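You operate a simulated robot arm through the tools that you are given. There is no shell and no other tool.

You are at the controls of a simulated robot arm. One attempt, no reset.

TASK
Clamp the long brown block in the small vice and sand the dried glue off its top.
Fine: put the orange sanding block back and open the vice. Set down upright: what you pick out, orange sanding block. What is to be rubbed or washed off counts as gone when no trace of it is left.

The check looks at the end state, three seconds after you hand in, the way a careful person would. Anything else that was tipped, shoved, dropped, spilled or broken makes it a failure.

THE ROBOT
A 6-joint arm with a two-finger parallel gripper, fixed in place. Base frame: the origin is on the floor under the middle of its stand, x ahead of it, y to its left, z up; the work surface is at about z = 0.8. Readings come in m, rad, newtons and seconds.
With the tool pointing down near the work surface it reaches from about 0.34 to 0.76 m from the base axis. Its first joint turns from -1.152 to 1.152 rad. Payload 2.45 kg.
The TCP is the grasp point between the finger pads, 0.024 m short of the fingertips. In the tool frame z runs along the fingers and y along their closing line. Largest opening 0.068 m; finger width 0.017, thickness 0.01; the body of the gripper, 0.04 by 0.07 m, starts 0.041 m behind the TCP.
Orientation is told as [roll, pitch, yaw] about the base's x, y, z axes, in that order, counted from this pose: with the fingers straight down and closing along the base's y, the tool's x points along the base's -x, its y along +y and its z along -z.

THE INTERFACE
- The arm moves only by the tool drive_tool. Its argument "series" is text: rows parted by semicolons, each of 6 numbers parted by spaces: the shift along the tool's x, y, z in units of 20 mm (1.0 is 20 mm), then the turn, a rotation vector about the tool's x, y, z in units of 4 degrees (1.0 is 4 degrees). In form: dx dy dz wx wy wz; .... A call has 1 to 20 rows; each row shifts and turns the commanded pose from where the row before left it, along the tool's axes as they then stand. "grip" is the finger opening in m, from 0 to 0.068, set as the call begins (left out, the last holds). A call with a number of a shift or a turn outside -1 to 1 is refused whole. A row lasts 0.2 s, in which the tool goes at most 0.05 m and 0.15 rad; a call with a longer step from one row to the next is refused whole, and so is a gripper value outside its range. Where a pose cannot be reached the arm comes as near as it can. A force on the tool above 40 N (or 10 N above the force at the start of the call, whichever is more), or a blocked arm, ends the call early, and 0.2 s more pass. The fingers move at their own pace (about 0.108 m/s each) and stop on an object; they squeeze with about 26 N. The grip force told is the motor's: it shows also when the fingers shut on nothing. Time passes only in rows, and 0.2 s behind the last, so rows that do not move let the fingers close. It gives the time, the measured TCP pose, the force on the tool (base axes), the opening and the grip force at its end, in the units of the frame above (readings bear some noise), with the torque about the TCP (base axes, N m) and any sound that the robot's microphone picked up.
- Cameras (640 x 400 px; columns grow to the right, rows downward): "scene" is fixed at [0.1758, 0.4373, 1.4454]; the picture's right is [-0.54, -0.84, 0.00], its down [-0.62, 0.39, -0.68] and it looks along [0.57, -0.36, -0.73] (base axes); focal length 332 px, centre (320, 200). "wrist" rides on the gripper at [0.084, 0.011, -0.075] in the tool frame; the picture's right is [-0.13, 0.99, 0.00], its down [-0.60, -0.08, -0.79] and it looks along [-0.79, -0.10, 0.61] (tool axes); focal length 251 px, centre (320, 200). There is no depth. A picture from a camera that has moved, and an enlarged one, comes with that camera's place and axes in the base frame and with its lens.
- grab_frame(camera): a new picture of that camera. The clock stands still meanwhile.
- enlarge(camera, box): a new picture of the part [left, top, right, bottom] of that camera's present view, enlarged. The clock stands still meanwhile.
- close_job(): hands the job in; it is judged then, once.

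Places have to be worked out from the pictures, the camera data and where the tool is seen. Open the gripper and draw the arm clear of the work before you hand the job in, unless the task says otherwise.

The tools are called after ">>>" by a JSON object that holds its "api" and its "payload". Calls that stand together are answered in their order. drive_tool: Moves the arm, as the interface text tells. Its arguments: {"type":"object","properties":{"series":{"type":"string"},"grip":{"type":"number"}},"required":["series"]} The other tools are called the same way: grab_frame (camera) takes a picture; enlarge (camera, box) takes an enlarged picture of a part of a camera's view; close_job () hands the job in.

At the start:

```text
t: 0.0
position: [0.4491, 0.0361, 1.1468]
tool_rot: [0.001, 0.001, -0.002]
wrist_force: [0.3, 0.5, 0.0]
wrist_torque: [0.0, -0.02, -0.01]
grip_width: 0.0682
finger_force: 0.0
```

scene: 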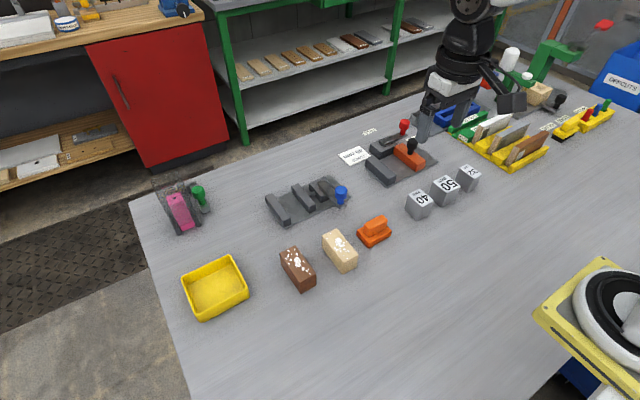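
wrist: 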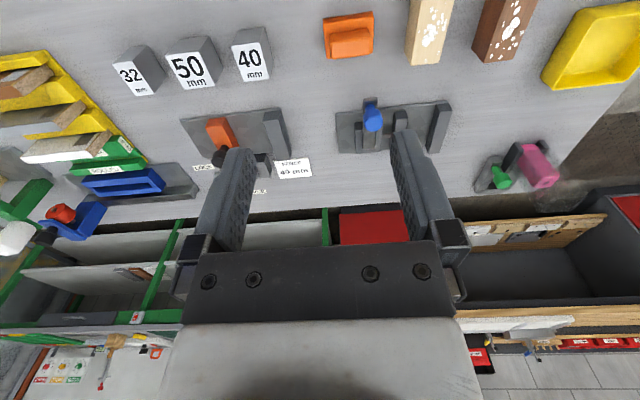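

I start by looking more closely at the vice(s), the blocks and the sanding block before moving anything.

>>> {"api": "enlarge", "payload": {"camera": "scene", "box": [250, 100, 450, 225]}}

>>> {"api": "enlarge", "payload": {"camera": "scene", "box": [150, 160, 410, 322]}}

>>> {"api": "enlarge", "payload": {"camera": "wrist", "box": [160, 0, 576, 260]}}

>>> {"api": "enlarge", "payload": {"camera": "scene", "box": [400, 60, 640, 210]}}

```text
3.20 times, centred on (350, 162) of scene
camera zoom: at [0.1758, 0.4373, 1.4454], right [-0.54, -0.84, 0.0], down [-0.62, 0.39, -0.68], along [0.57, -0.36, -0.73], focal length 1061 px, centre (224, 320)
```

zoom: 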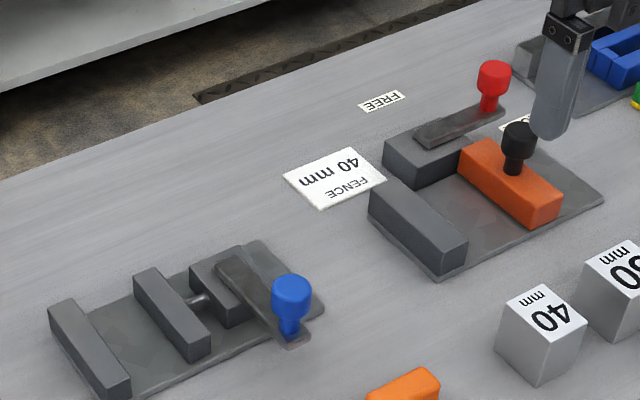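

```text
2.46 times, centred on (280, 241) of scene
camera zoom: at [0.1758, 0.4373, 1.4454], right [-0.54, -0.84, 0.0], down [-0.62, 0.39, -0.68], along [0.57, -0.36, -0.73], focal length 816 px, centre (418, 99)
```

zoom: 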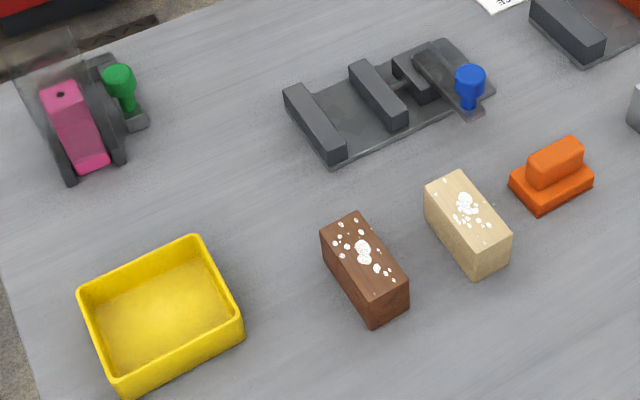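

```text
1.54 times, centred on (368, 130) of wrist
camera zoom: at [0.3658, 0.0478, 1.224], right [0.13, 0.99, 0.0], down [0.6, -0.08, 0.79], along [0.79, -0.1, -0.61], focal length 387 px, centre (246, 308)
```

zoom: 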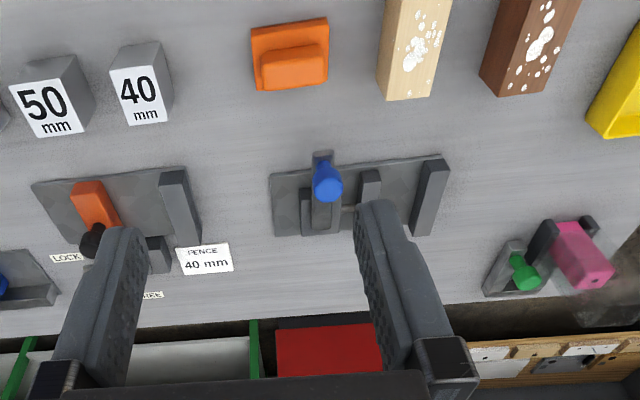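

```text
2.67 times, centred on (520, 135) of scene
camera zoom: at [0.1758, 0.4373, 1.4454], right [-0.54, -0.84, 0.0], down [-0.62, 0.39, -0.68], along [0.57, -0.36, -0.73], focal length 884 px, centre (-213, 373)
```

zoom: 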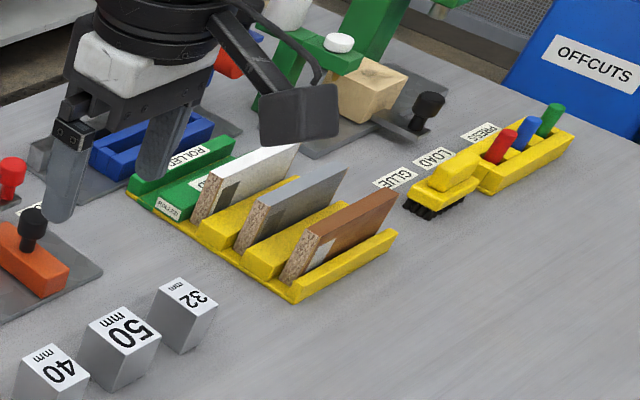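

The vice looks to be the grey plate at about x 0.65–0.74, y 0.04–0.24 with a blue-knobbed cam lever; the brown block sits near (0.516, 0.278). I move over that area and tilt the wrist camera down to get a plan view.

>>> {"api": "drive_tool", "payload": {"series": "-0.5 1 0 0 0 0; -0.5 1 0 0 0 0; -0.5 1 0 0 0 0; -0.5 1 0 0 0 0; 0 1 0 0 0 0; 0 0 0 0 1 0; 0 0 0 0 1 0; 0 0 0 0 1 0; 0 0 0 0 1 0; 0 0 0 0 1 0; 0 0 0 0 1 0; 0 0 0 0 1 0; 0 0 0 0 1 0; 0 0 0 0 1 0; 0 0 0 0 1 0; 0 0 0 0 1 0; 0 0 0 0 1 0", "grip": 0.068}}

>>> {"api": "grab_frame", "payload": {"camera": "wrist"}}

```text
t: 3.6
position: [0.4898, 0.1355, 1.1479]
tool_rot: [-0.001, 0.839, -0.001]
wrist_force: [-0.1, 0.1, 0.5]
wrist_torque: [0.01, -0.02, 0.02]
grip_width: 0.0683
finger_force: 0.0
```

```text
taken
camera wrist: at [0.4892, 0.1476, 1.2616], right [0.09, 0.99, -0.1], down [0.99, -0.08, 0.08], along [0.07, -0.1, -0.99], focal length 251 px, centre (320, 200)
```

wrist: 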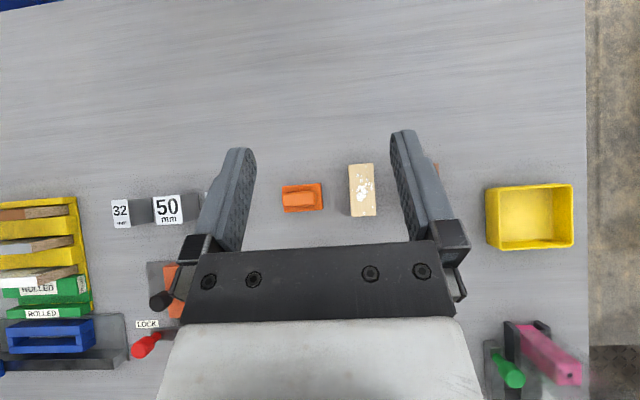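

The gripper hides the vice in this plan view, so I go back to an untilted tool and move to about (0.634, 0.15, 1.0), so the vice appears in the unobstructed upper part of the wrist picture.

>>> {"api": "drive_tool", "payload": {"series": "0 0 0 0 -1 0; 0 0 0 0 -1 0; 0 0 0 0 -1 0; 0 0 0 0 -1 0; 0 0 0 0 -1 0; 0 0 0 0 -1 0; 0 0 0 0 -1 0; 0 0 0 0 -1 0; 0 0 0 0 -1 0; 0 0 0 0 -1 0; 0 0 0 0 -1 0; 0 0 0 0 -1 0; -0.9 0.1 0.9 0 0 0; -0.9 0.1 0.9 0 0 0; -0.9 0.1 0.9 0 0 0; -0.9 0.1 0.9 0 0 0; -0.9 0.1 0.9 0 0 0; -0.9 0.1 0.9 0 0 0; -0.9 0.1 0.9 0 0 0; -0.9 0.1 0.9 0 0 0"}}

>>> {"api": "grab_frame", "payload": {"camera": "wrist"}}

>>> {"api": "enlarge", "payload": {"camera": "wrist", "box": [180, 0, 500, 200]}}

```text
t: 7.8
position: [0.6338, 0.1524, 1.0041]
tool_rot: [0.002, 0.003, -0.001]
wrist_force: [-0.5, 0.6, 0.3]
wrist_torque: [0.01, -0.02, 0.01]
grip_width: 0.0679
finger_force: 0.1
```

```text
taken
camera wrist: at [0.5502, 0.1639, 1.0801], right [0.13, 0.99, 0.0], down [0.6, -0.08, 0.79], along [0.79, -0.1, -0.61], focal length 251 px, centre (320, 200)
```

wrist: 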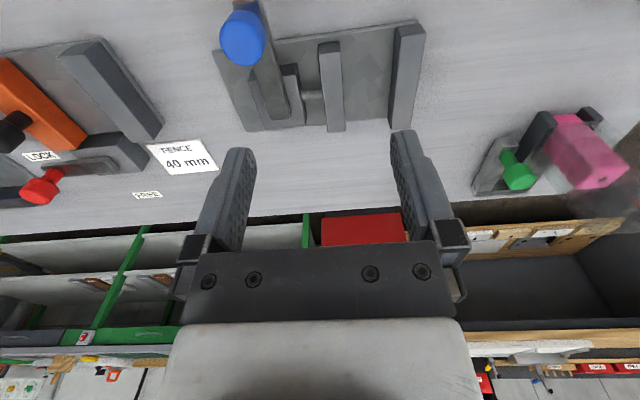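

```text
2.00 times, centred on (340, 100) of wrist
camera zoom: at [0.5502, 0.1639, 1.0801], right [0.13, 0.99, 0.0], down [0.6, -0.08, 0.79], along [0.79, -0.1, -0.61], focal length 503 px, centre (280, 400)
```

zoom: 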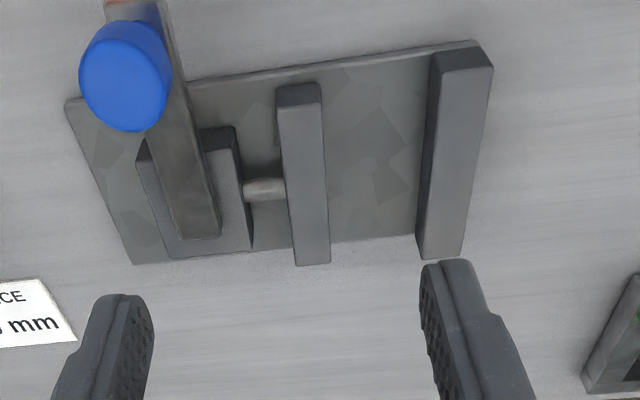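

The vice is clear: fixed jaw at the +y end, moving jaw, spindle, and a lever carrying the blue knob. I enlarge further to measure jaw edges, lever and heights.

>>> {"api": "enlarge", "payload": {"camera": "wrist", "box": [300, 10, 460, 110]}}

>>> {"api": "enlarge", "payload": {"camera": "wrist", "box": [200, 0, 392, 140]}}

>>> {"api": "enlarge", "payload": {"camera": "scene", "box": [255, 160, 367, 230]}}

```text
4.00 times, centred on (380, 60) of wrist
camera zoom: at [0.5502, 0.1639, 1.0801], right [0.13, 0.99, 0.0], down [0.6, -0.08, 0.79], along [0.79, -0.1, -0.61], focal length 1006 px, centre (80, 760)
```

zoom: 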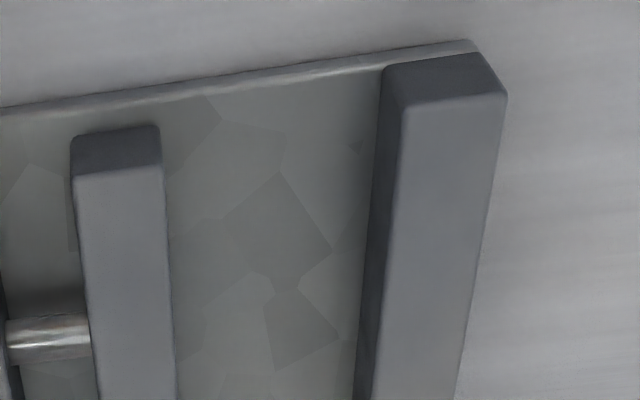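

```text
2.86 times, centred on (296, 70) of wrist
camera zoom: at [0.5502, 0.1639, 1.0801], right [0.13, 0.99, 0.0], down [0.6, -0.08, 0.79], along [0.79, -0.1, -0.61], focal length 718 px, centre (389, 571)
```

zoom: 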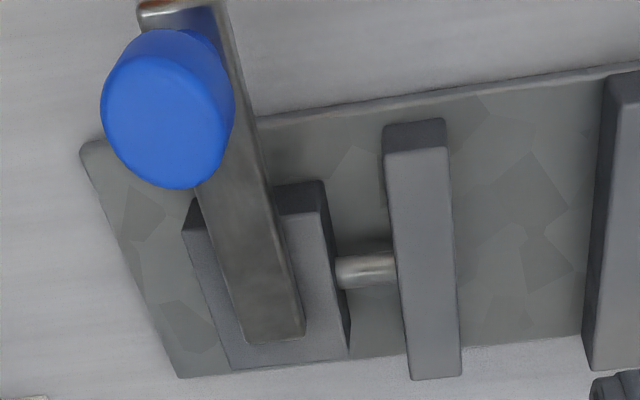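

```text
5.71 times, centred on (311, 195) of scene
camera zoom: at [0.1758, 0.4373, 1.4454], right [-0.54, -0.84, 0.0], down [-0.62, 0.39, -0.68], along [0.57, -0.36, -0.73], focal length 1895 px, centre (371, 229)
```

zoom: 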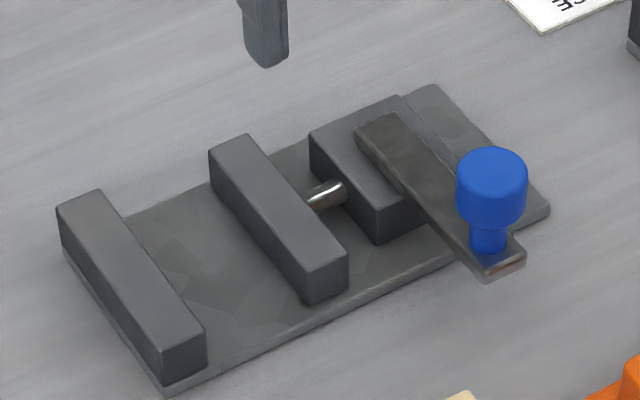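

Worked out: jaw tops at z≈0.832, gap between jaws y≈0.169–0.223, jaws x≈0.65–0.742, blue knob top at about (0.614, 0.099, 0.89) with the lever pivot near (0.69, 0.10). Now I move to look at the brown block and the sanding block from near.

>>> {"api": "drive_tool", "payload": {"series": "0.95 0.45 0 0 0 0; 0.95 0.45 0 0 0 0; 0.95 0.45 0 0 0 0; 0.95 0.45 0 0 0 0; 0.95 0.45 0 0 0 0; 0.95 0.45 0 0 0 0; 0.95 0.45 0 0 0 0; 0.95 0.45 0 0 0 0; 0 0 0 0 0 0"}}

>>> {"api": "grab_frame", "payload": {"camera": "wrist"}}

>>> {"api": "enlarge", "payload": {"camera": "wrist", "box": [180, 20, 404, 160]}}

>>> {"api": "enlarge", "payload": {"camera": "wrist", "box": [40, 0, 264, 140]}}

```text
t: 9.8
position: [0.4816, 0.2252, 1.0033]
tool_rot: [0.0, 0.001, 0.0]
wrist_force: [-0.1, -0.3, 0.1]
wrist_torque: [0.04, -0.01, -0.02]
grip_width: 0.0679
finger_force: 0.1
```

```text
taken
camera wrist: at [0.3977, 0.2362, 1.0797], right [0.13, 0.99, 0.0], down [0.6, -0.08, 0.79], along [0.79, -0.1, -0.61], focal length 251 px, centre (320, 200)
```

wrist: 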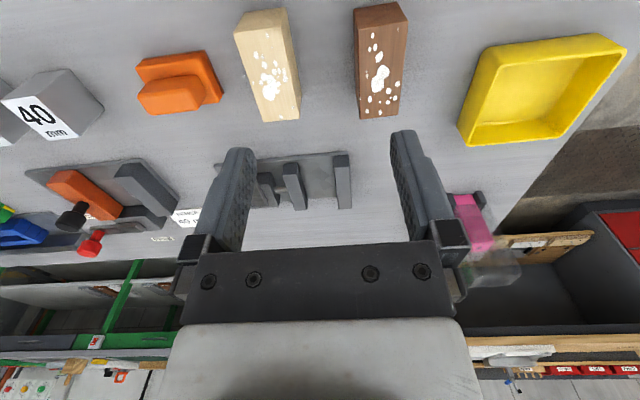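

```text
2.86 times, centred on (292, 90) of wrist
camera zoom: at [0.3977, 0.2362, 1.0797], right [0.13, 0.99, 0.0], down [0.6, -0.08, 0.79], along [0.79, -0.1, -0.61], focal length 718 px, centre (400, 514)
```

zoom: 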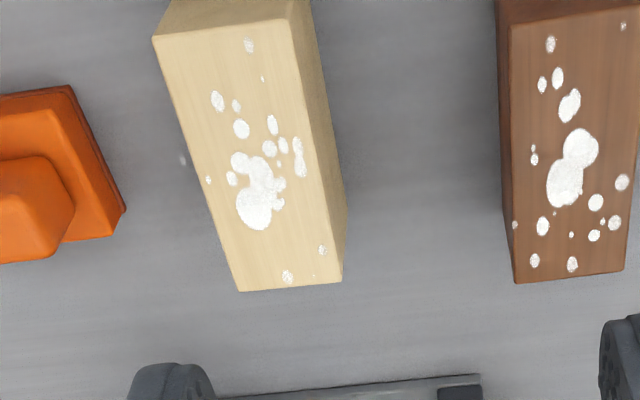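

```text
2.86 times, centred on (152, 70) of wrist
camera zoom: at [0.3977, 0.2362, 1.0797], right [0.13, 0.99, 0.0], down [0.6, -0.08, 0.79], along [0.79, -0.1, -0.61], focal length 718 px, centre (800, 571)
```

zoom: 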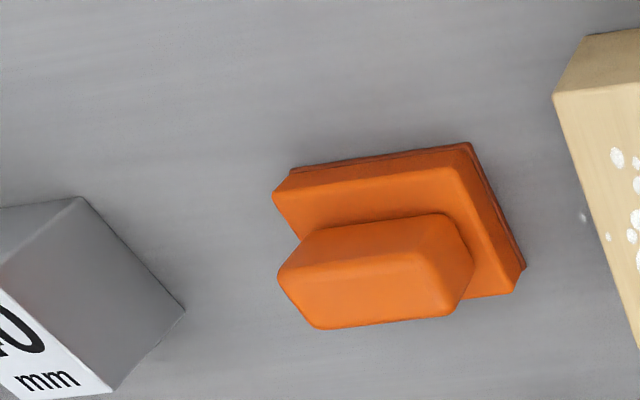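

I take two tighter pictures of the brown block for corner positions and the glue extent.

>>> {"api": "enlarge", "payload": {"camera": "wrist", "box": [320, 0, 432, 70]}}

>>> {"api": "enlarge", "payload": {"camera": "wrist", "box": [320, 60, 432, 130]}}

>>> {"api": "enlarge", "payload": {"camera": "scene", "box": [260, 215, 404, 305]}}

```text
5.71 times, centred on (376, 35) of wrist
camera zoom: at [0.3977, 0.2362, 1.0797], right [0.13, 0.99, 0.0], down [0.6, -0.08, 0.79], along [0.79, -0.1, -0.61], focal length 1437 px, centre (0, 1143)
```

zoom: 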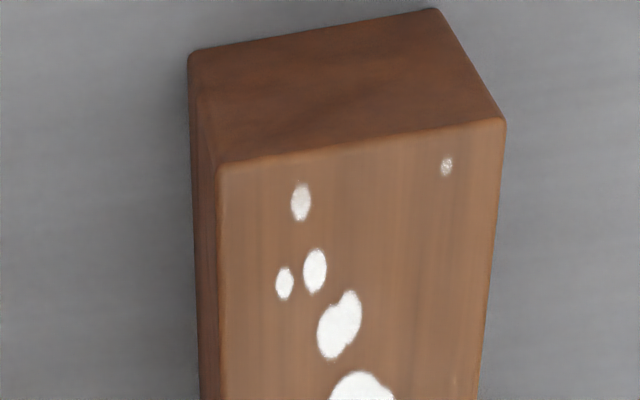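

```text
5.71 times, centred on (376, 95) of wrist
camera zoom: at [0.3977, 0.2362, 1.0797], right [0.13, 0.99, 0.0], down [0.6, -0.08, 0.79], along [0.79, -0.1, -0.61], focal length 1437 px, centre (0, 800)
```

zoom: 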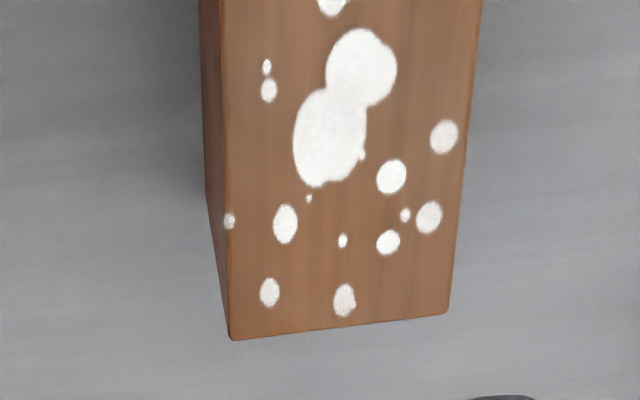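

```text
4.44 times, centred on (332, 260) of scene
camera zoom: at [0.1757, 0.4373, 1.4454], right [-0.54, -0.84, 0.0], down [-0.62, 0.39, -0.68], along [0.57, -0.36, -0.73], focal length 1474 px, centre (267, -67)
```

zoom: 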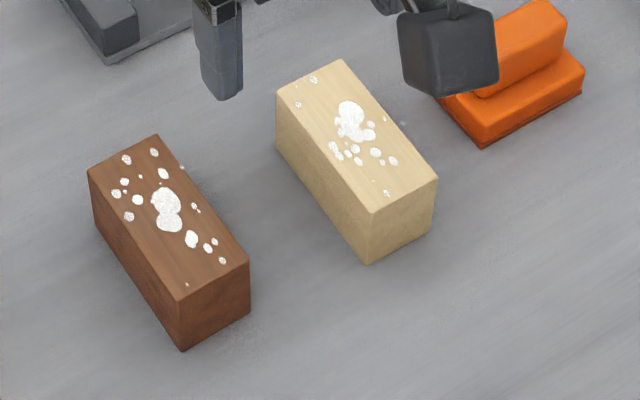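

The brown block measures roughly x 0.477–0.563, y 0.2565–0.296, top at z≈0.848 (86 × 40 × 48 mm). I bring the open gripper above its centre (0.520, 0.277), stopping with fingertips still clear of its top.

>>> {"api": "drive_tool", "payload": {"series": "-0.48 0.65 0.9 0 0 0; -0.48 0.65 0.9 0 0 0; -0.48 0.65 0.9 0 0 0; -0.48 0.64 0.9 0 0 0; 0 0 0.8 0 0 0; 0 0 0.75 0 0 0; 0 0 0 0 0 0", "grip": 0.068}}

>>> {"api": "grab_frame", "payload": {"camera": "wrist"}}

>>> {"api": "grab_frame", "payload": {"camera": "scene"}}

```text
t: 11.4
position: [0.5215, 0.2774, 0.9005]
tool_rot: [-0.001, 0.001, 0.0]
wrist_force: [-0.2, 1.0, -0.1]
wrist_torque: [-0.01, 0.01, 0.02]
grip_width: 0.0679
finger_force: 0.0
```

```text
taken
camera wrist: at [0.4377, 0.2877, 0.977], right [0.13, 0.99, 0.0], down [0.6, -0.08, 0.79], along [0.79, -0.1, -0.61], focal length 251 px, centre (320, 200)
```

wrist: 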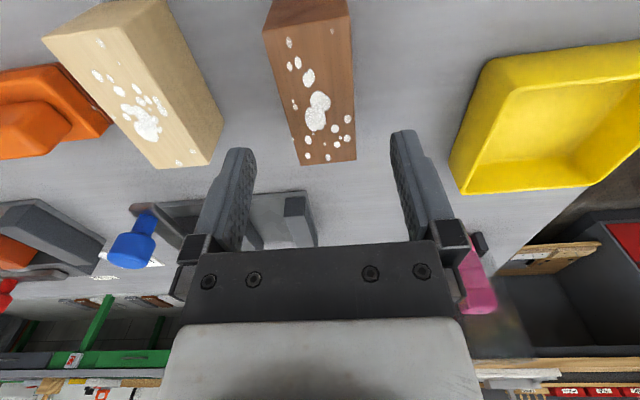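

```text
taken
```

scene: 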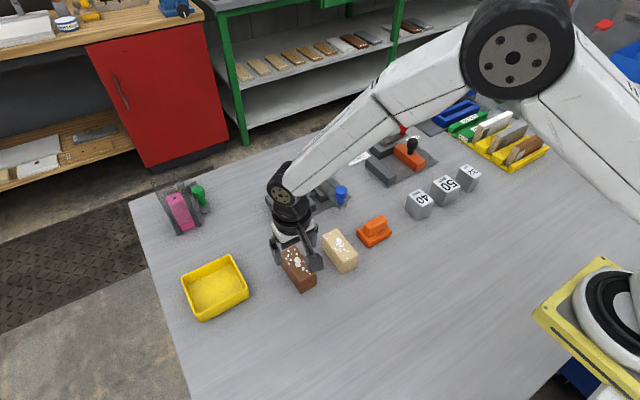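

The gripper is centred over the block (far edge reads back at x≈0.5625, y≈0.277). I descend so that the fingertips overlap the top ~20 mm, then close.

>>> {"api": "drive_tool", "payload": {"series": "0 0 0.8 0 0 0; 0 0 0.8 0 0 0; 0 0 0.83 0 0 0; 0 0 0 0 0 0", "grip": 0.068}}

>>> {"api": "drive_tool", "payload": {"series": "0 0 0 0 0 0; 0 0 0 0 0 0; 0 0 0 0 0 0; 0 0 0 0 0 0", "grip": 0.03}}

>>> {"api": "grab_frame", "payload": {"camera": "wrist"}}

```text
t: 12.4
position: [0.5212, 0.2774, 0.8525]
tool_rot: [0.0, 0.001, -0.001]
wrist_force: [0.0, 0.4, -0.5]
wrist_torque: [0.01, 0.02, -0.03]
grip_width: 0.0679
finger_force: 0.0
```

```text
t: 13.4
position: [0.5208, 0.2767, 0.8529]
tool_rot: [0.0, 0.0, 0.0]
wrist_force: [0.5, 1.2, 0.0]
wrist_torque: [0.02, -0.05, 0.03]
grip_width: 0.0399
finger_force: 26.0
```

```text
taken
camera wrist: at [0.437, 0.288, 0.9285], right [0.13, 0.99, 0.0], down [0.6, -0.08, 0.79], along [0.79, -0.1, -0.61], focal length 251 px, centre (320, 200)
```

wrist: 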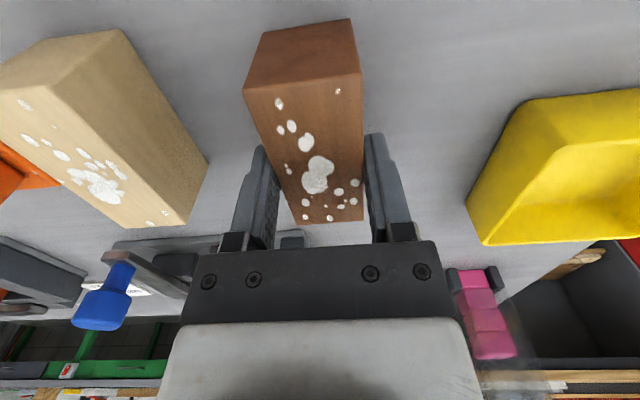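

Block is gripped (opening 0.040, 26 N). I lift to about z 0.955 and carry it above the vice at (0.697, 0.198).

>>> {"api": "drive_tool", "payload": {"series": "0 0 -0.5 0 0 0; 0 0 -0.9 0 0 0; 0 0 -0.9 0 0 0; 0 0 -0.9 0 0 0; 0 0 -0.9 0 0 0; 0 0 -0.9 0 0 0; -0.88 -0.39 0 0 0 0; -0.88 -0.39 0 0 0 0; -0.88 -0.39 0 0 0 0; -0.88 -0.39 0 0 0 0; -0.88 -0.39 0 0 0 0; -0.88 -0.39 0 0 0 0; -0.88 -0.39 0 0 0 0; -0.88 -0.39 0 0 0 0; -0.88 -0.39 0 0 0 0; -0.88 -0.39 0 0 0 0; 0 0 0 0 0 0"}}

>>> {"api": "grab_frame", "payload": {"camera": "wrist"}}

>>> {"api": "enlarge", "payload": {"camera": "scene", "box": [240, 110, 400, 210]}}

```text
t: 17.0
position: [0.6972, 0.1989, 0.953]
tool_rot: [0.0, 0.003, 0.0]
wrist_force: [0.1, -1.1, -1.5]
wrist_torque: [0.03, 0.01, -0.05]
grip_width: 0.0397
finger_force: 25.6
```

```text
taken
camera wrist: at [0.6119, 0.2097, 1.0287], right [0.13, 0.99, 0.0], down [0.6, -0.08, 0.79], along [0.79, -0.1, -0.61], focal length 251 px, centre (320, 200)
```

wrist: 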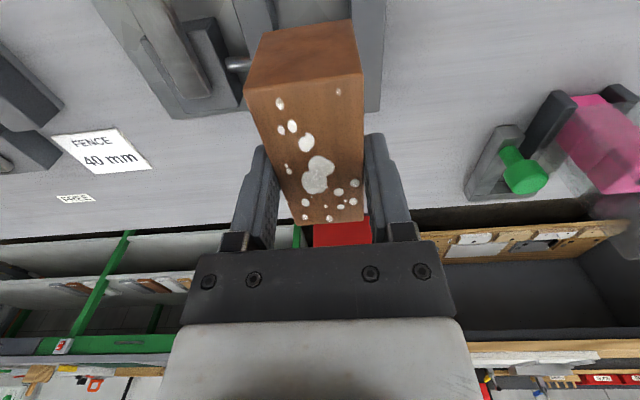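

```text
4.00 times, centred on (320, 160) of scene
camera zoom: at [0.1758, 0.4373, 1.4454], right [-0.54, -0.84, 0.0], down [-0.62, 0.39, -0.68], along [0.57, -0.36, -0.73], focal length 1326 px, centre (320, 360)
```

zoom: 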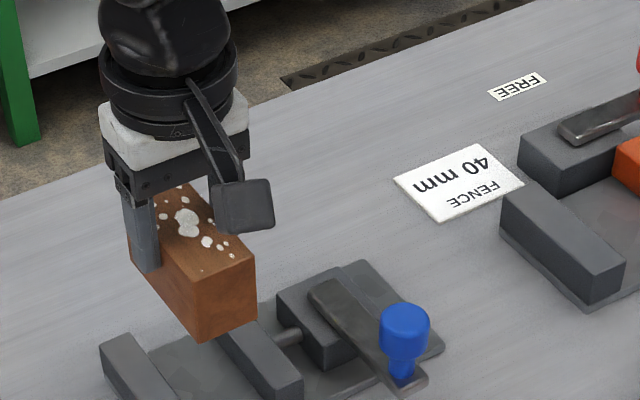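

The block hangs above the gap. I lower to just above the jaw tops (block bottom about z 0.845) and check alignment before entering.

>>> {"api": "drive_tool", "payload": {"series": "0 0 0.9 0 0 0; 0 0 0.9 0 0 0; 0 0 0.9 0 0 0; 0 0 0 0 0 0"}}

>>> {"api": "grab_frame", "payload": {"camera": "wrist"}}

>>> {"api": "enlarge", "payload": {"camera": "wrist", "box": [200, 0, 424, 140]}}

>>> {"api": "enlarge", "payload": {"camera": "scene", "box": [250, 140, 378, 220]}}

```text
t: 18.0
position: [0.6951, 0.1977, 0.8986]
tool_rot: [-0.001, -0.001, 0.0]
wrist_force: [-0.3, 0.0, -1.7]
wrist_torque: [0.03, 0.01, 0.03]
grip_width: 0.0394
finger_force: 26.0
```

```text
taken
camera wrist: at [0.6117, 0.2098, 0.9742], right [0.13, 0.99, 0.0], down [0.6, -0.08, 0.79], along [0.79, -0.1, -0.61], focal length 251 px, centre (320, 200)
```

wrist: 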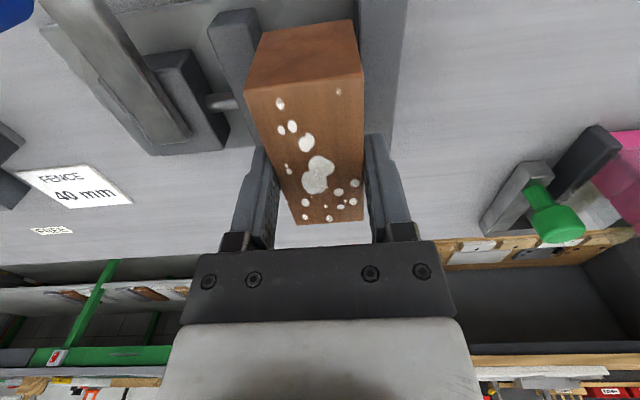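

```text
2.86 times, centred on (312, 70) of wrist
camera zoom: at [0.6117, 0.2098, 0.9742], right [0.13, 0.99, 0.0], down [0.6, -0.08, 0.79], along [0.79, -0.1, -0.61], focal length 718 px, centre (343, 571)
```

zoom: 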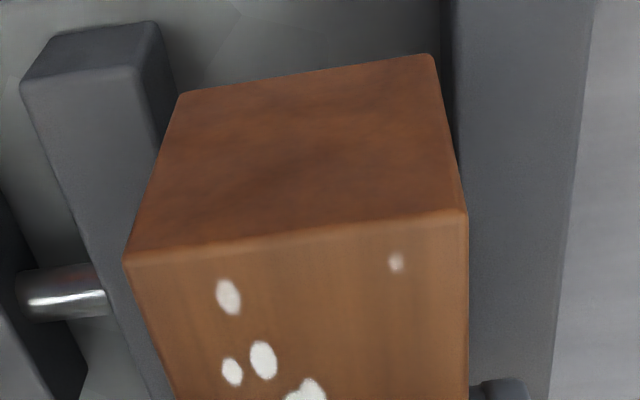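

```text
5.00 times, centred on (314, 180) of scene
camera zoom: at [0.1758, 0.4373, 1.4454], right [-0.54, -0.84, 0.0], down [-0.62, 0.39, -0.68], along [0.57, -0.36, -0.73], focal length 1658 px, centre (350, 300)
```

zoom: 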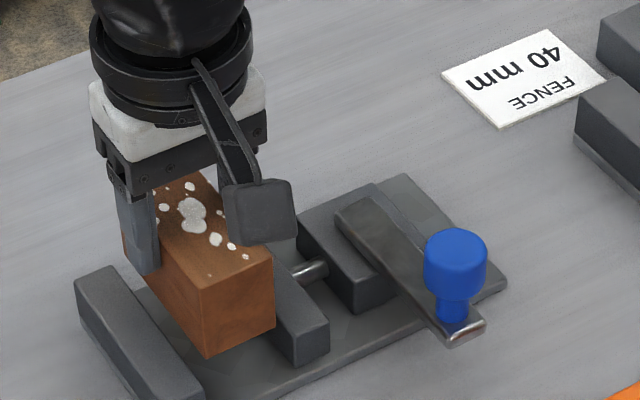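

Block hangs at y 0.179–0.218 between jaw faces at 0.169 and 0.223, well aligned. I lower it into the gap, with small final steps while watching the force.

>>> {"api": "drive_tool", "payload": {"series": "0 0 0.6 0 0 0; 0 0 0.6 0 0 0; 0 0 0.4 0 0 0; 0 0 0.1 0 0 0; 0 0 0 0 0 0"}}

>>> {"api": "drive_tool", "payload": {"series": "0 0 0.05 0 0 0; 0 0 0.05 0 0 0; 0 0 0 0 0 0"}}

```text
t: 19.2
position: [0.6966, 0.198, 0.8652]
tool_rot: [-0.001, 0.001, 0.0]
wrist_force: [-0.2, 0.3, -1.1]
wrist_torque: [-0.01, 0.03, 0.03]
grip_width: 0.0396
finger_force: 26.1
```

```text
t: 20.0
position: [0.6961, 0.1989, 0.8638]
tool_rot: [0.0, 0.001, -0.001]
wrist_force: [0.8, 0.2, -1.1]
wrist_torque: [-0.01, 0.01, 0.0]
grip_width: 0.0393
finger_force: 26.0
```

No contact yet at TCP z 0.864 (load still −1.1 N), so I continue down in 1 mm steps.

>>> {"api": "drive_tool", "payload": {"series": "0 0 0.05 0 0 0; 0 0 0.05 0 0 0; 0 0 0 0 0 0"}}

>>> {"api": "drive_tool", "payload": {"series": "0 0 0.05 0 0 0; 0 0 0.05 0 0 0; 0 0 0 0 0 0"}}

```text
t: 20.8
position: [0.6956, 0.1982, 0.8614]
tool_rot: [0.001, 0.0, -0.001]
wrist_force: [0.5, -0.1, -1.0]
wrist_torque: [-0.03, 0.01, -0.02]
grip_width: 0.0396
finger_force: 26.0
```

```text
t: 21.6
position: [0.6973, 0.1981, 0.8604]
tool_rot: [0.001, 0.0, -0.001]
wrist_force: [-6.3, 0.0, 16.6]
wrist_torque: [0.01, 0.66, 0.02]
grip_width: 0.0396
finger_force: 26.4
```

Contact at TCP z≈0.8605 (plate at z≈0.808). I ease off a touch and open the fingers, whose tips are about 4 mm above the jaw tops.

>>> {"api": "drive_tool", "payload": {"series": "0 0 -0.04 0 0 0; 0 0 0 0 0 0"}}

>>> {"api": "drive_tool", "payload": {"series": "0 0 0 0 0 0; 0 0 0 0 0 0; 0 0 0 0 0 0", "grip": 0.066}}

>>> {"api": "grab_frame", "payload": {"camera": "wrist"}}

>>> {"api": "enlarge", "payload": {"camera": "scene", "box": [250, 140, 378, 220]}}

```text
t: 22.2
position: [0.6967, 0.1988, 0.8607]
tool_rot: [-0.001, -0.002, 0.001]
wrist_force: [-5.5, 0.3, 15.4]
wrist_torque: [0.01, 0.25, 0.01]
grip_width: 0.0393
finger_force: 26.6
```

```text
t: 23.0
position: [0.6958, 0.199, 0.8595]
tool_rot: [-0.001, 0.002, 0.001]
wrist_force: [1.0, 0.2, 0.9]
wrist_torque: [-0.02, -0.03, -0.04]
grip_width: 0.0658
finger_force: 0.0
```

```text
taken
camera wrist: at [0.6124, 0.2096, 0.935], right [0.13, 0.99, 0.0], down [0.61, -0.08, 0.79], along [0.79, -0.1, -0.61], focal length 251 px, centre (320, 200)
```

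wrist: 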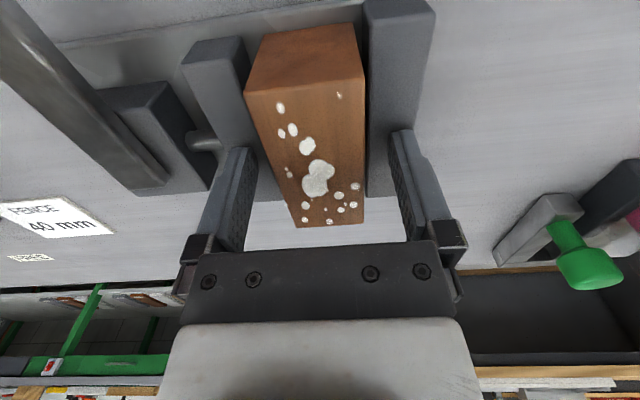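

```text
5.00 times, centred on (314, 180) of scene
camera zoom: at [0.1758, 0.4373, 1.4454], right [-0.54, -0.84, 0.0], down [-0.62, 0.39, -0.68], along [0.57, -0.36, -0.73], focal length 1658 px, centre (350, 300)
```

zoom: 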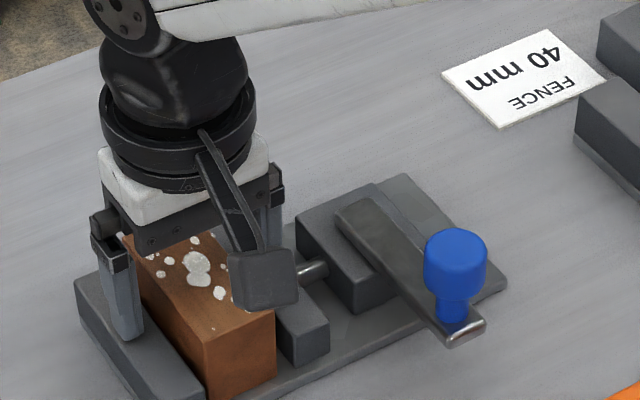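

Block rests square between the jaws and the fingers are free. I retreat upward and move over the blue knob (~(0.614, 0.099)) to inspect it from above.

>>> {"api": "drive_tool", "payload": {"series": "0 0 -0.5 0 0 0; 0 0 -0.9 0 0 0; 0 0 -0.9 0 0 0; 0 0 -0.9 0 0 0; 0 0 -0.9 0 0 0; 0 0 -0.9 0 0 0; 0.7 -0.85 0 0 0 0; 0.7 -0.83 0 0 0 0; 0.7 -0.83 0 0 0 0; 0.7 -0.83 0 0 0 0; 0.7 -0.83 0 0 0 0; 0.6 -0.83 0 0 0 0; 0 0 0 0 0 0", "grip": 0.068}}

>>> {"api": "grab_frame", "payload": {"camera": "wrist"}}

>>> {"api": "enlarge", "payload": {"camera": "wrist", "box": [208, 40, 432, 180]}}

>>> {"api": "enlarge", "payload": {"camera": "scene", "box": [255, 160, 367, 230]}}

```text
t: 25.8
position: [0.6136, 0.0988, 0.9597]
tool_rot: [0.001, -0.001, 0.0]
wrist_force: [0.6, 0.1, 0.3]
wrist_torque: [0.01, -0.03, 0.01]
grip_width: 0.0681
finger_force: 0.1
```

```text
taken
camera wrist: at [0.53, 0.1105, 1.0352], right [0.13, 0.99, 0.0], down [0.6, -0.08, 0.79], along [0.79, -0.1, -0.61], focal length 251 px, centre (320, 200)
```

wrist: 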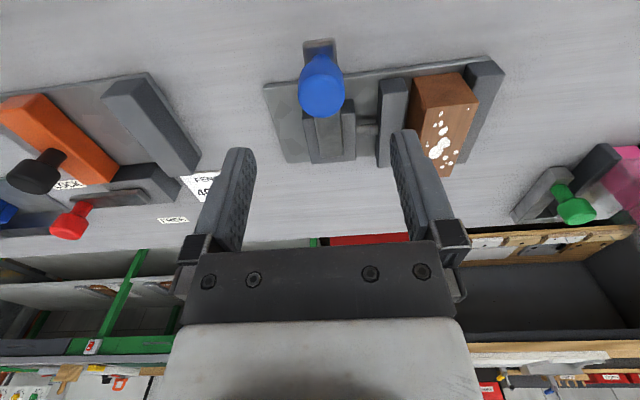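

```text
2.86 times, centred on (320, 110) of wrist
camera zoom: at [0.53, 0.1105, 1.0352], right [0.13, 0.99, 0.0], down [0.6, -0.08, 0.79], along [0.79, -0.1, -0.61], focal length 718 px, centre (320, 457)
```

zoom: 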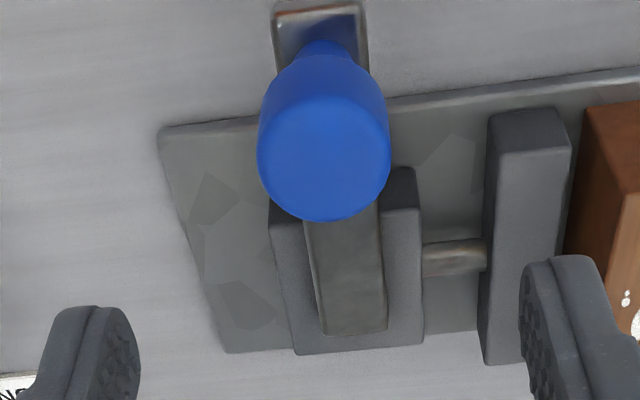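

```text
5.71 times, centred on (311, 195) of scene
camera zoom: at [0.1758, 0.4372, 1.4454], right [-0.54, -0.84, 0.0], down [-0.62, 0.39, -0.68], along [0.57, -0.36, -0.73], focal length 1895 px, centre (371, 229)
```

zoom: 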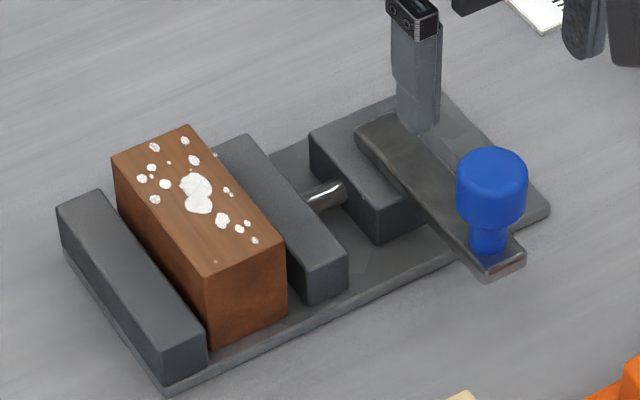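

The knob is at about (0.6135, 0.1005), cap z≈0.862–0.89, ~28 mm across; the lever pivot is in line with the spindle at x≈0.6935. I straddle the knob with a narrowed gripper and descend to TCP z≈0.883.

>>> {"api": "drive_tool", "payload": {"series": "0 0.05 0 0 0 0; 0 0.05 0.9 0 0 0; 0 0 0.9 0 0 0; 0 0 0.9 0 0 0; 0 0 0.9 0 0 0; 0 0 0.2 0 0 0; 0 0 0 0 0 0", "grip": 0.046}}

>>> {"api": "grab_frame", "payload": {"camera": "wrist"}}

>>> {"api": "enlarge", "payload": {"camera": "scene", "box": [275, 150, 403, 230]}}

```text
t: 27.4
position: [0.6135, 0.0998, 0.8822]
tool_rot: [0.0, 0.001, 0.001]
wrist_force: [0.5, -0.5, 0.8]
wrist_torque: [0.03, 0.0, 0.01]
grip_width: 0.0461
finger_force: 0.1
```

```text
taken
camera wrist: at [0.5299, 0.1115, 0.9589], right [0.13, 0.99, 0.0], down [0.6, -0.08, 0.79], along [0.79, -0.1, -0.61], focal length 251 px, centre (320, 200)
```

wrist: 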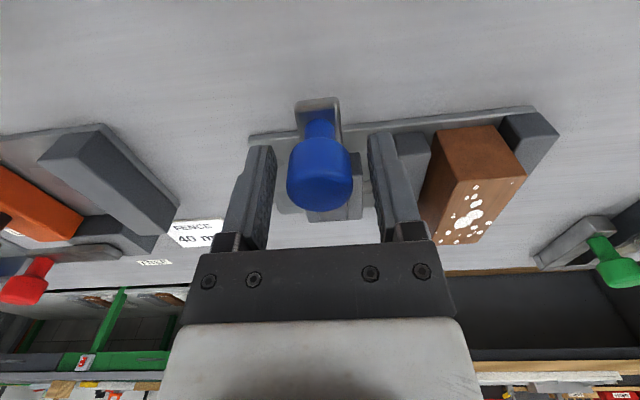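

```text
5.00 times, centred on (339, 190) of scene
camera zoom: at [0.1758, 0.4373, 1.4454], right [-0.54, -0.84, 0.0], down [-0.62, 0.39, -0.68], along [0.57, -0.36, -0.73], focal length 1658 px, centre (225, 250)
```

zoom: 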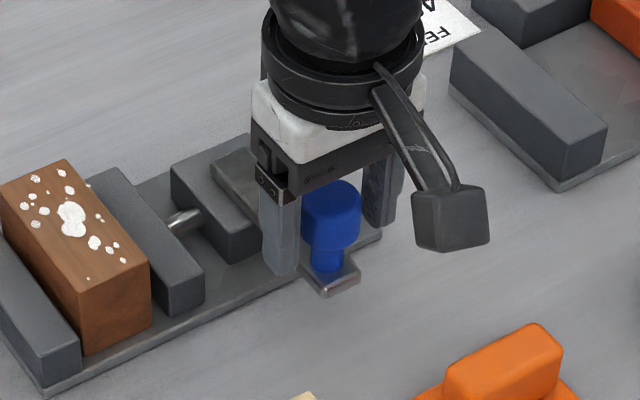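

The knob is centred between the fingers. I narrow the grip to near the knob's width, then try a first small arc turning the lever toward −y (away from the block).

>>> {"api": "drive_tool", "payload": {"series": "0 0 0 0 0 0; 0 0 0 0 0 0", "grip": 0.031}}

>>> {"api": "drive_tool", "payload": {"series": "-0.01 -0.279 0 0 0 -1; -0.01 -0.279 0 0 0 -1; -0.01 -0.279 0 0 0 -1; 0 0 0 0 0 0"}}

>>> {"api": "enlarge", "payload": {"camera": "scene", "box": [275, 150, 403, 230]}}

```text
t: 28.0
position: [0.6128, 0.1006, 0.8825]
tool_rot: [0.0, 0.002, 0.001]
wrist_force: [0.3, -0.1, -0.3]
wrist_torque: [0.01, 0.01, -0.01]
grip_width: 0.031
finger_force: 0.1
```

```text
t: 29.0
position: [0.6148, 0.0842, 0.884]
tool_rot: [-0.001, 0.0, 0.21]
wrist_force: [0.7, 0.3, 0.3]
wrist_torque: [0.0, 0.04, -0.02]
grip_width: 0.0313
finger_force: 0.7
```

```text
5.00 times, centred on (339, 190) of scene
camera zoom: at [0.1758, 0.4373, 1.4454], right [-0.54, -0.84, 0.0], down [-0.62, 0.39, -0.68], along [0.57, -0.36, -0.73], focal length 1658 px, centre (225, 250)
```

zoom: 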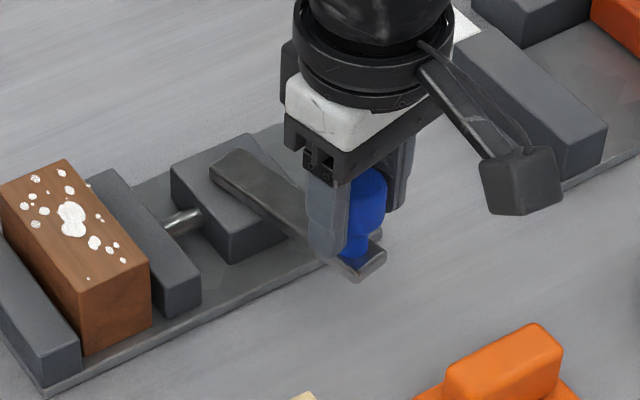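

The lever turns about a vertical axis as expected with little resistance, and the jaw seems to creep toward the block. I continue the arc in further steps.

>>> {"api": "drive_tool", "payload": {"series": "-0.01 -0.279 0 0 0 -1; -0.01 -0.279 0 0 0 -1; -0.01 -0.279 0 0 0 -1; -0.01 -0.279 0 0 0 -1; -0.01 -0.279 0 0 0 -1; -0.01 -0.279 0 0 0 -1; 0 0 0 0 0 0"}}

>>> {"api": "enlarge", "payload": {"camera": "scene", "box": [275, 150, 403, 230]}}

```text
t: 30.6
position: [0.6293, 0.0526, 0.8828]
tool_rot: [-0.001, 0.001, 0.628]
wrist_force: [-0.8, -0.3, -0.7]
wrist_torque: [-0.02, 0.0, 0.02]
grip_width: 0.0317
finger_force: 0.9
```

```text
5.00 times, centred on (339, 190) of scene
camera zoom: at [0.1757, 0.4373, 1.4454], right [-0.54, -0.84, 0.0], down [-0.62, 0.39, -0.68], along [0.57, -0.36, -0.73], focal length 1658 px, centre (225, 250)
```

zoom: 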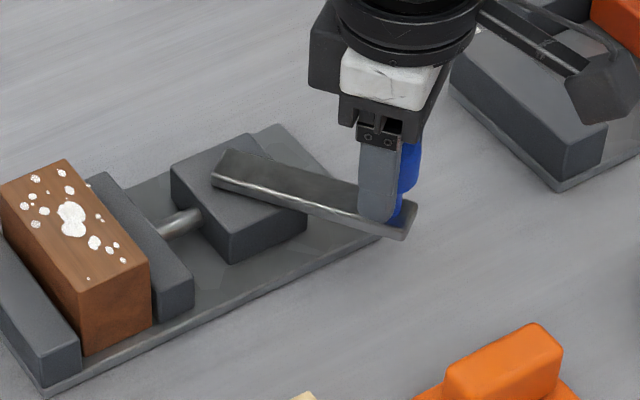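

The moving jaw is clearly advancing toward the block with negligible force. I keep turning.

>>> {"api": "drive_tool", "payload": {"series": "-0.01 -0.279 0 0 0 -1; -0.01 -0.279 0 0 0 -1; -0.01 -0.279 0 0 0 -1; -0.01 -0.279 0 0 0 -1; -0.01 -0.279 0 0 0 -1; -0.01 -0.279 0 0 0 -1; 0 0 0 0 0 0"}}

>>> {"api": "enlarge", "payload": {"camera": "scene", "box": [275, 140, 403, 220]}}

```text
t: 32.2
position: [0.6548, 0.0298, 0.8828]
tool_rot: [-0.001, 0.0, 1.047]
wrist_force: [-1.1, -0.2, 0.2]
wrist_torque: [-0.01, -0.01, -0.02]
grip_width: 0.032
finger_force: 0.4
```

```text
5.00 times, centred on (339, 180) of scene
camera zoom: at [0.1757, 0.4373, 1.4454], right [-0.54, -0.84, 0.0], down [-0.62, 0.39, -0.68], along [0.57, -0.36, -0.73], focal length 1658 px, centre (225, 300)
```

zoom: 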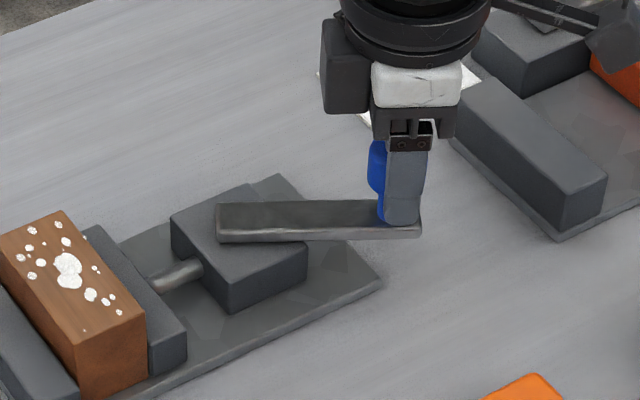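

The jaw is now about at the block. I continue in smaller batches while watching for resistance.

>>> {"api": "drive_tool", "payload": {"series": "-0.01 -0.279 0 0 0 -1; -0.01 -0.279 0 0 0 -1; -0.01 -0.279 0 0 0 -1; 0 0 0 0 0 0"}}

>>> {"api": "drive_tool", "payload": {"series": "-0.01 -0.279 0 0 0 -1; -0.01 -0.279 0 0 0 -1; 0 0 0 0 0 0"}}

>>> {"api": "enlarge", "payload": {"camera": "scene", "box": [260, 140, 388, 220]}}

```text
t: 33.2
position: [0.6704, 0.0243, 0.8833]
tool_rot: [0.003, 0.001, 1.256]
wrist_force: [-4.2, 3.5, -0.5]
wrist_torque: [0.02, 0.04, -0.02]
grip_width: 0.0342
finger_force: 2.0
```

```text
t: 34.0
position: [0.6786, 0.0222, 0.8826]
tool_rot: [0.007, 0.004, 1.396]
wrist_force: [-21.5, 12.7, -0.7]
wrist_torque: [0.0, -0.04, -0.14]
grip_width: 0.0504
finger_force: 12.3
```

```text
5.00 times, centred on (324, 180) of scene
camera zoom: at [0.1752, 0.4376, 1.4454], right [-0.54, -0.84, 0.0], down [-0.62, 0.39, -0.68], along [0.57, -0.36, -0.73], focal length 1658 px, centre (300, 300)
```

zoom: 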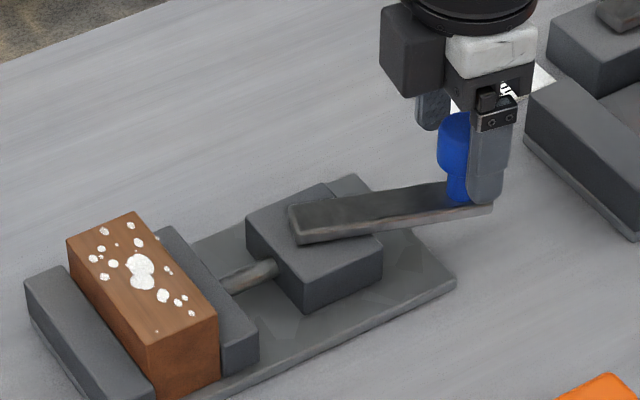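

Resistance has started (about 25 N, and the trailing finger has been pushed back), so the jaw is pressing the block. I look at the wrist view to judge jaw contact and lever angle.

>>> {"api": "grab_frame", "payload": {"camera": "wrist"}}

>>> {"api": "enlarge", "payload": {"camera": "scene", "box": [255, 170, 335, 220]}}

```text
taken
camera wrist: at [0.6535, -0.0588, 0.958], right [-0.95, 0.3, 0.01], down [0.19, 0.58, 0.79], along [0.23, 0.76, -0.61], focal length 251 px, centre (320, 200)
```

wrist: 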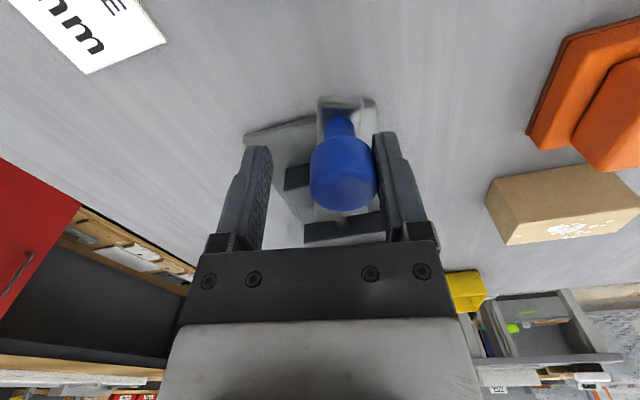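

```text
8.00 times, centred on (295, 195) of scene
camera zoom: at [0.1752, 0.4376, 1.4454], right [-0.54, -0.84, 0.0], down [-0.62, 0.39, -0.68], along [0.57, -0.36, -0.73], focal length 2653 px, centre (520, 240)
```

zoom: 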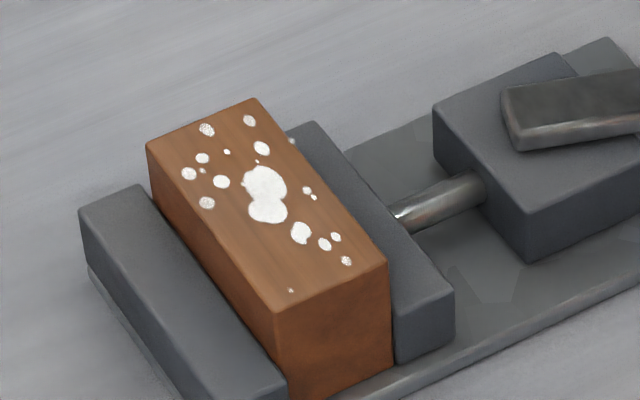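

Both jaws appear to touch the block, with the lever at about 72°. I open the fingers to see whether the lever stays put by itself.

>>> {"api": "drive_tool", "payload": {"series": "0 0 0 0 0 0; 0 0 0 0 0 0; 0 0 0 0 0 0", "grip": 0.068}}

>>> {"api": "grab_frame", "payload": {"camera": "wrist"}}

>>> {"api": "enlarge", "payload": {"camera": "scene", "box": [260, 140, 388, 220]}}

```text
t: 34.8
position: [0.681, 0.0211, 0.8831]
tool_rot: [0.0, -0.001, 1.396]
wrist_force: [-0.3, -0.3, 0.1]
wrist_torque: [0.01, 0.0, 0.0]
grip_width: 0.0678
finger_force: 0.0
```

```text
taken
camera wrist: at [0.6555, -0.0598, 0.9594], right [-0.95, 0.3, 0.0], down [0.18, 0.58, 0.79], along [0.24, 0.76, -0.61], focal length 251 px, centre (320, 200)
```

wrist: 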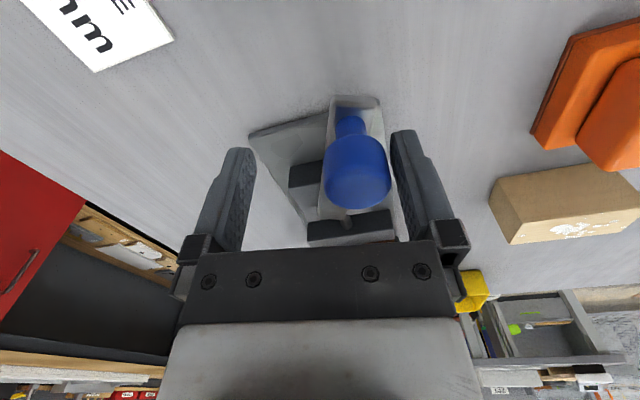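

```text
5.00 times, centred on (324, 180) of scene
camera zoom: at [0.1758, 0.4373, 1.4454], right [-0.54, -0.84, 0.0], down [-0.62, 0.39, -0.68], along [0.57, -0.36, -0.73], focal length 1658 px, centre (300, 300)
```

zoom: 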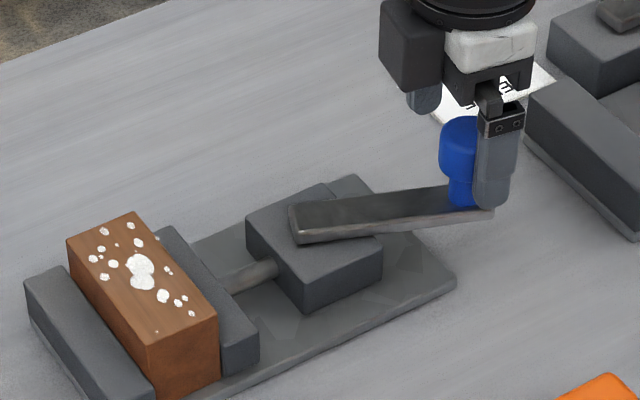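

The lever holds at about 70° with only slight spring-back. I push it further with the finger against its end stop (rigid), in small steps, to tighten the clamp.

>>> {"api": "drive_tool", "payload": {"series": "-0.01 -0.2 0 0 0 -0.7; -0.01 -0.2 0 0 0 -0.7; 0 0 0 0 0 0", "grip": 0.068}}

>>> {"api": "drive_tool", "payload": {"series": "0 -0.1 0 0 0 -0.35; 0 -0.1 0 0 0 -0.35; 0 0 0 0 0 0", "grip": 0.068}}

>>> {"api": "enlarge", "payload": {"camera": "scene", "box": [260, 140, 388, 220]}}

```text
t: 35.6
position: [0.6888, 0.02, 0.8842]
tool_rot: [0.003, 0.0, 1.493]
wrist_force: [-10.0, 4.3, 2.0]
wrist_torque: [0.02, 0.05, -0.14]
grip_width: 0.0679
finger_force: 0.1
```

```text
t: 36.4
position: [0.6876, 0.0209, 0.8818]
tool_rot: [0.014, 0.0, 1.543]
wrist_force: [-33.3, 14.0, 7.3]
wrist_torque: [0.03, 0.18, -0.47]
grip_width: 0.0681
finger_force: 0.2
```

```text
5.00 times, centred on (324, 180) of scene
camera zoom: at [0.1747, 0.4376, 1.4455], right [-0.54, -0.84, 0.0], down [-0.62, 0.39, -0.68], along [0.57, -0.36, -0.73], focal length 1658 px, centre (300, 300)
```

zoom: 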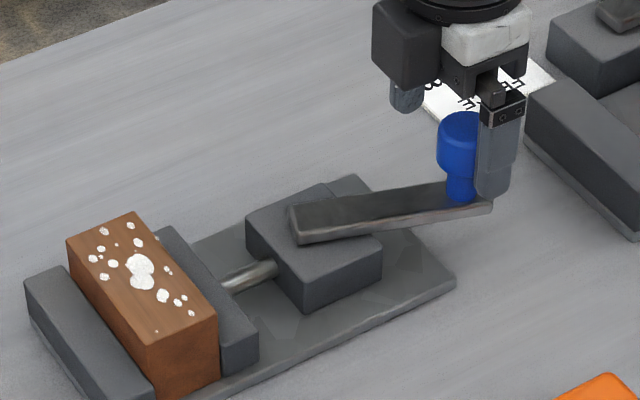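

36 N against the lever and it barely moves – the clamp is tight. I back the finger off to release the knob and check that the lever holds.

>>> {"api": "drive_tool", "payload": {"series": "0 0.15 0 0 0 0; 0 0.25 0 0 0 0; 0 0.15 0 0 0 0; 0 0 0 0 0 0", "grip": 0.068}}

>>> {"api": "enlarge", "payload": {"camera": "scene", "box": [260, 140, 388, 220]}}

>>> {"api": "grab_frame", "payload": {"camera": "wrist"}}

```text
t: 37.4
position: [0.6816, 0.0194, 0.8837]
tool_rot: [0.0, 0.001, 1.542]
wrist_force: [-0.4, 1.2, 0.6]
wrist_torque: [0.01, 0.0, 0.03]
grip_width: 0.0679
finger_force: 0.0
```

```text
5.00 times, centred on (324, 180) of scene
camera zoom: at [0.1758, 0.4373, 1.4454], right [-0.54, -0.84, 0.0], down [-0.62, 0.39, -0.68], along [0.57, -0.36, -0.73], focal length 1658 px, centre (300, 300)
```

zoom: 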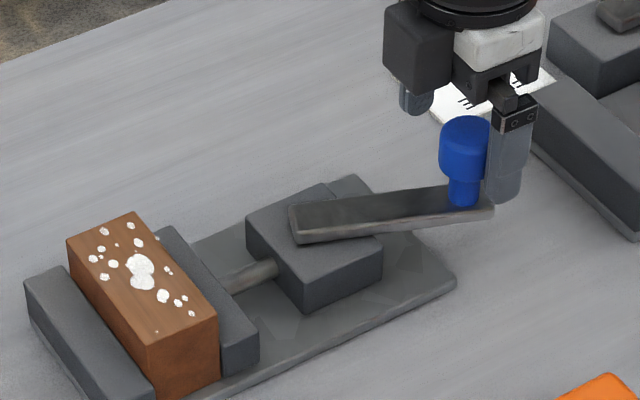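

```text
taken
camera wrist: at [0.6679, -0.0641, 0.9597], right [-0.99, 0.16, 0.0], down [0.09, 0.6, 0.79], along [0.13, 0.78, -0.61], focal length 251 px, centre (320, 200)
```

wrist: 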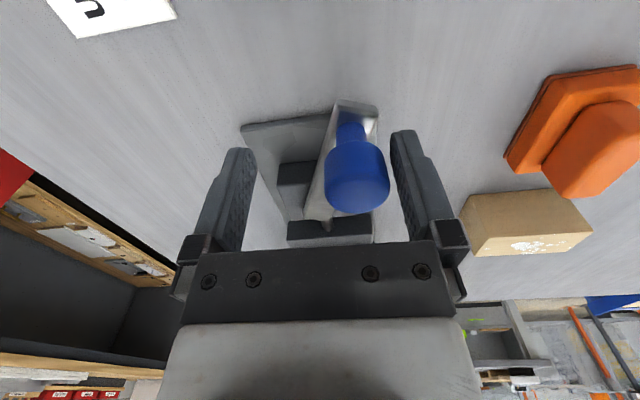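

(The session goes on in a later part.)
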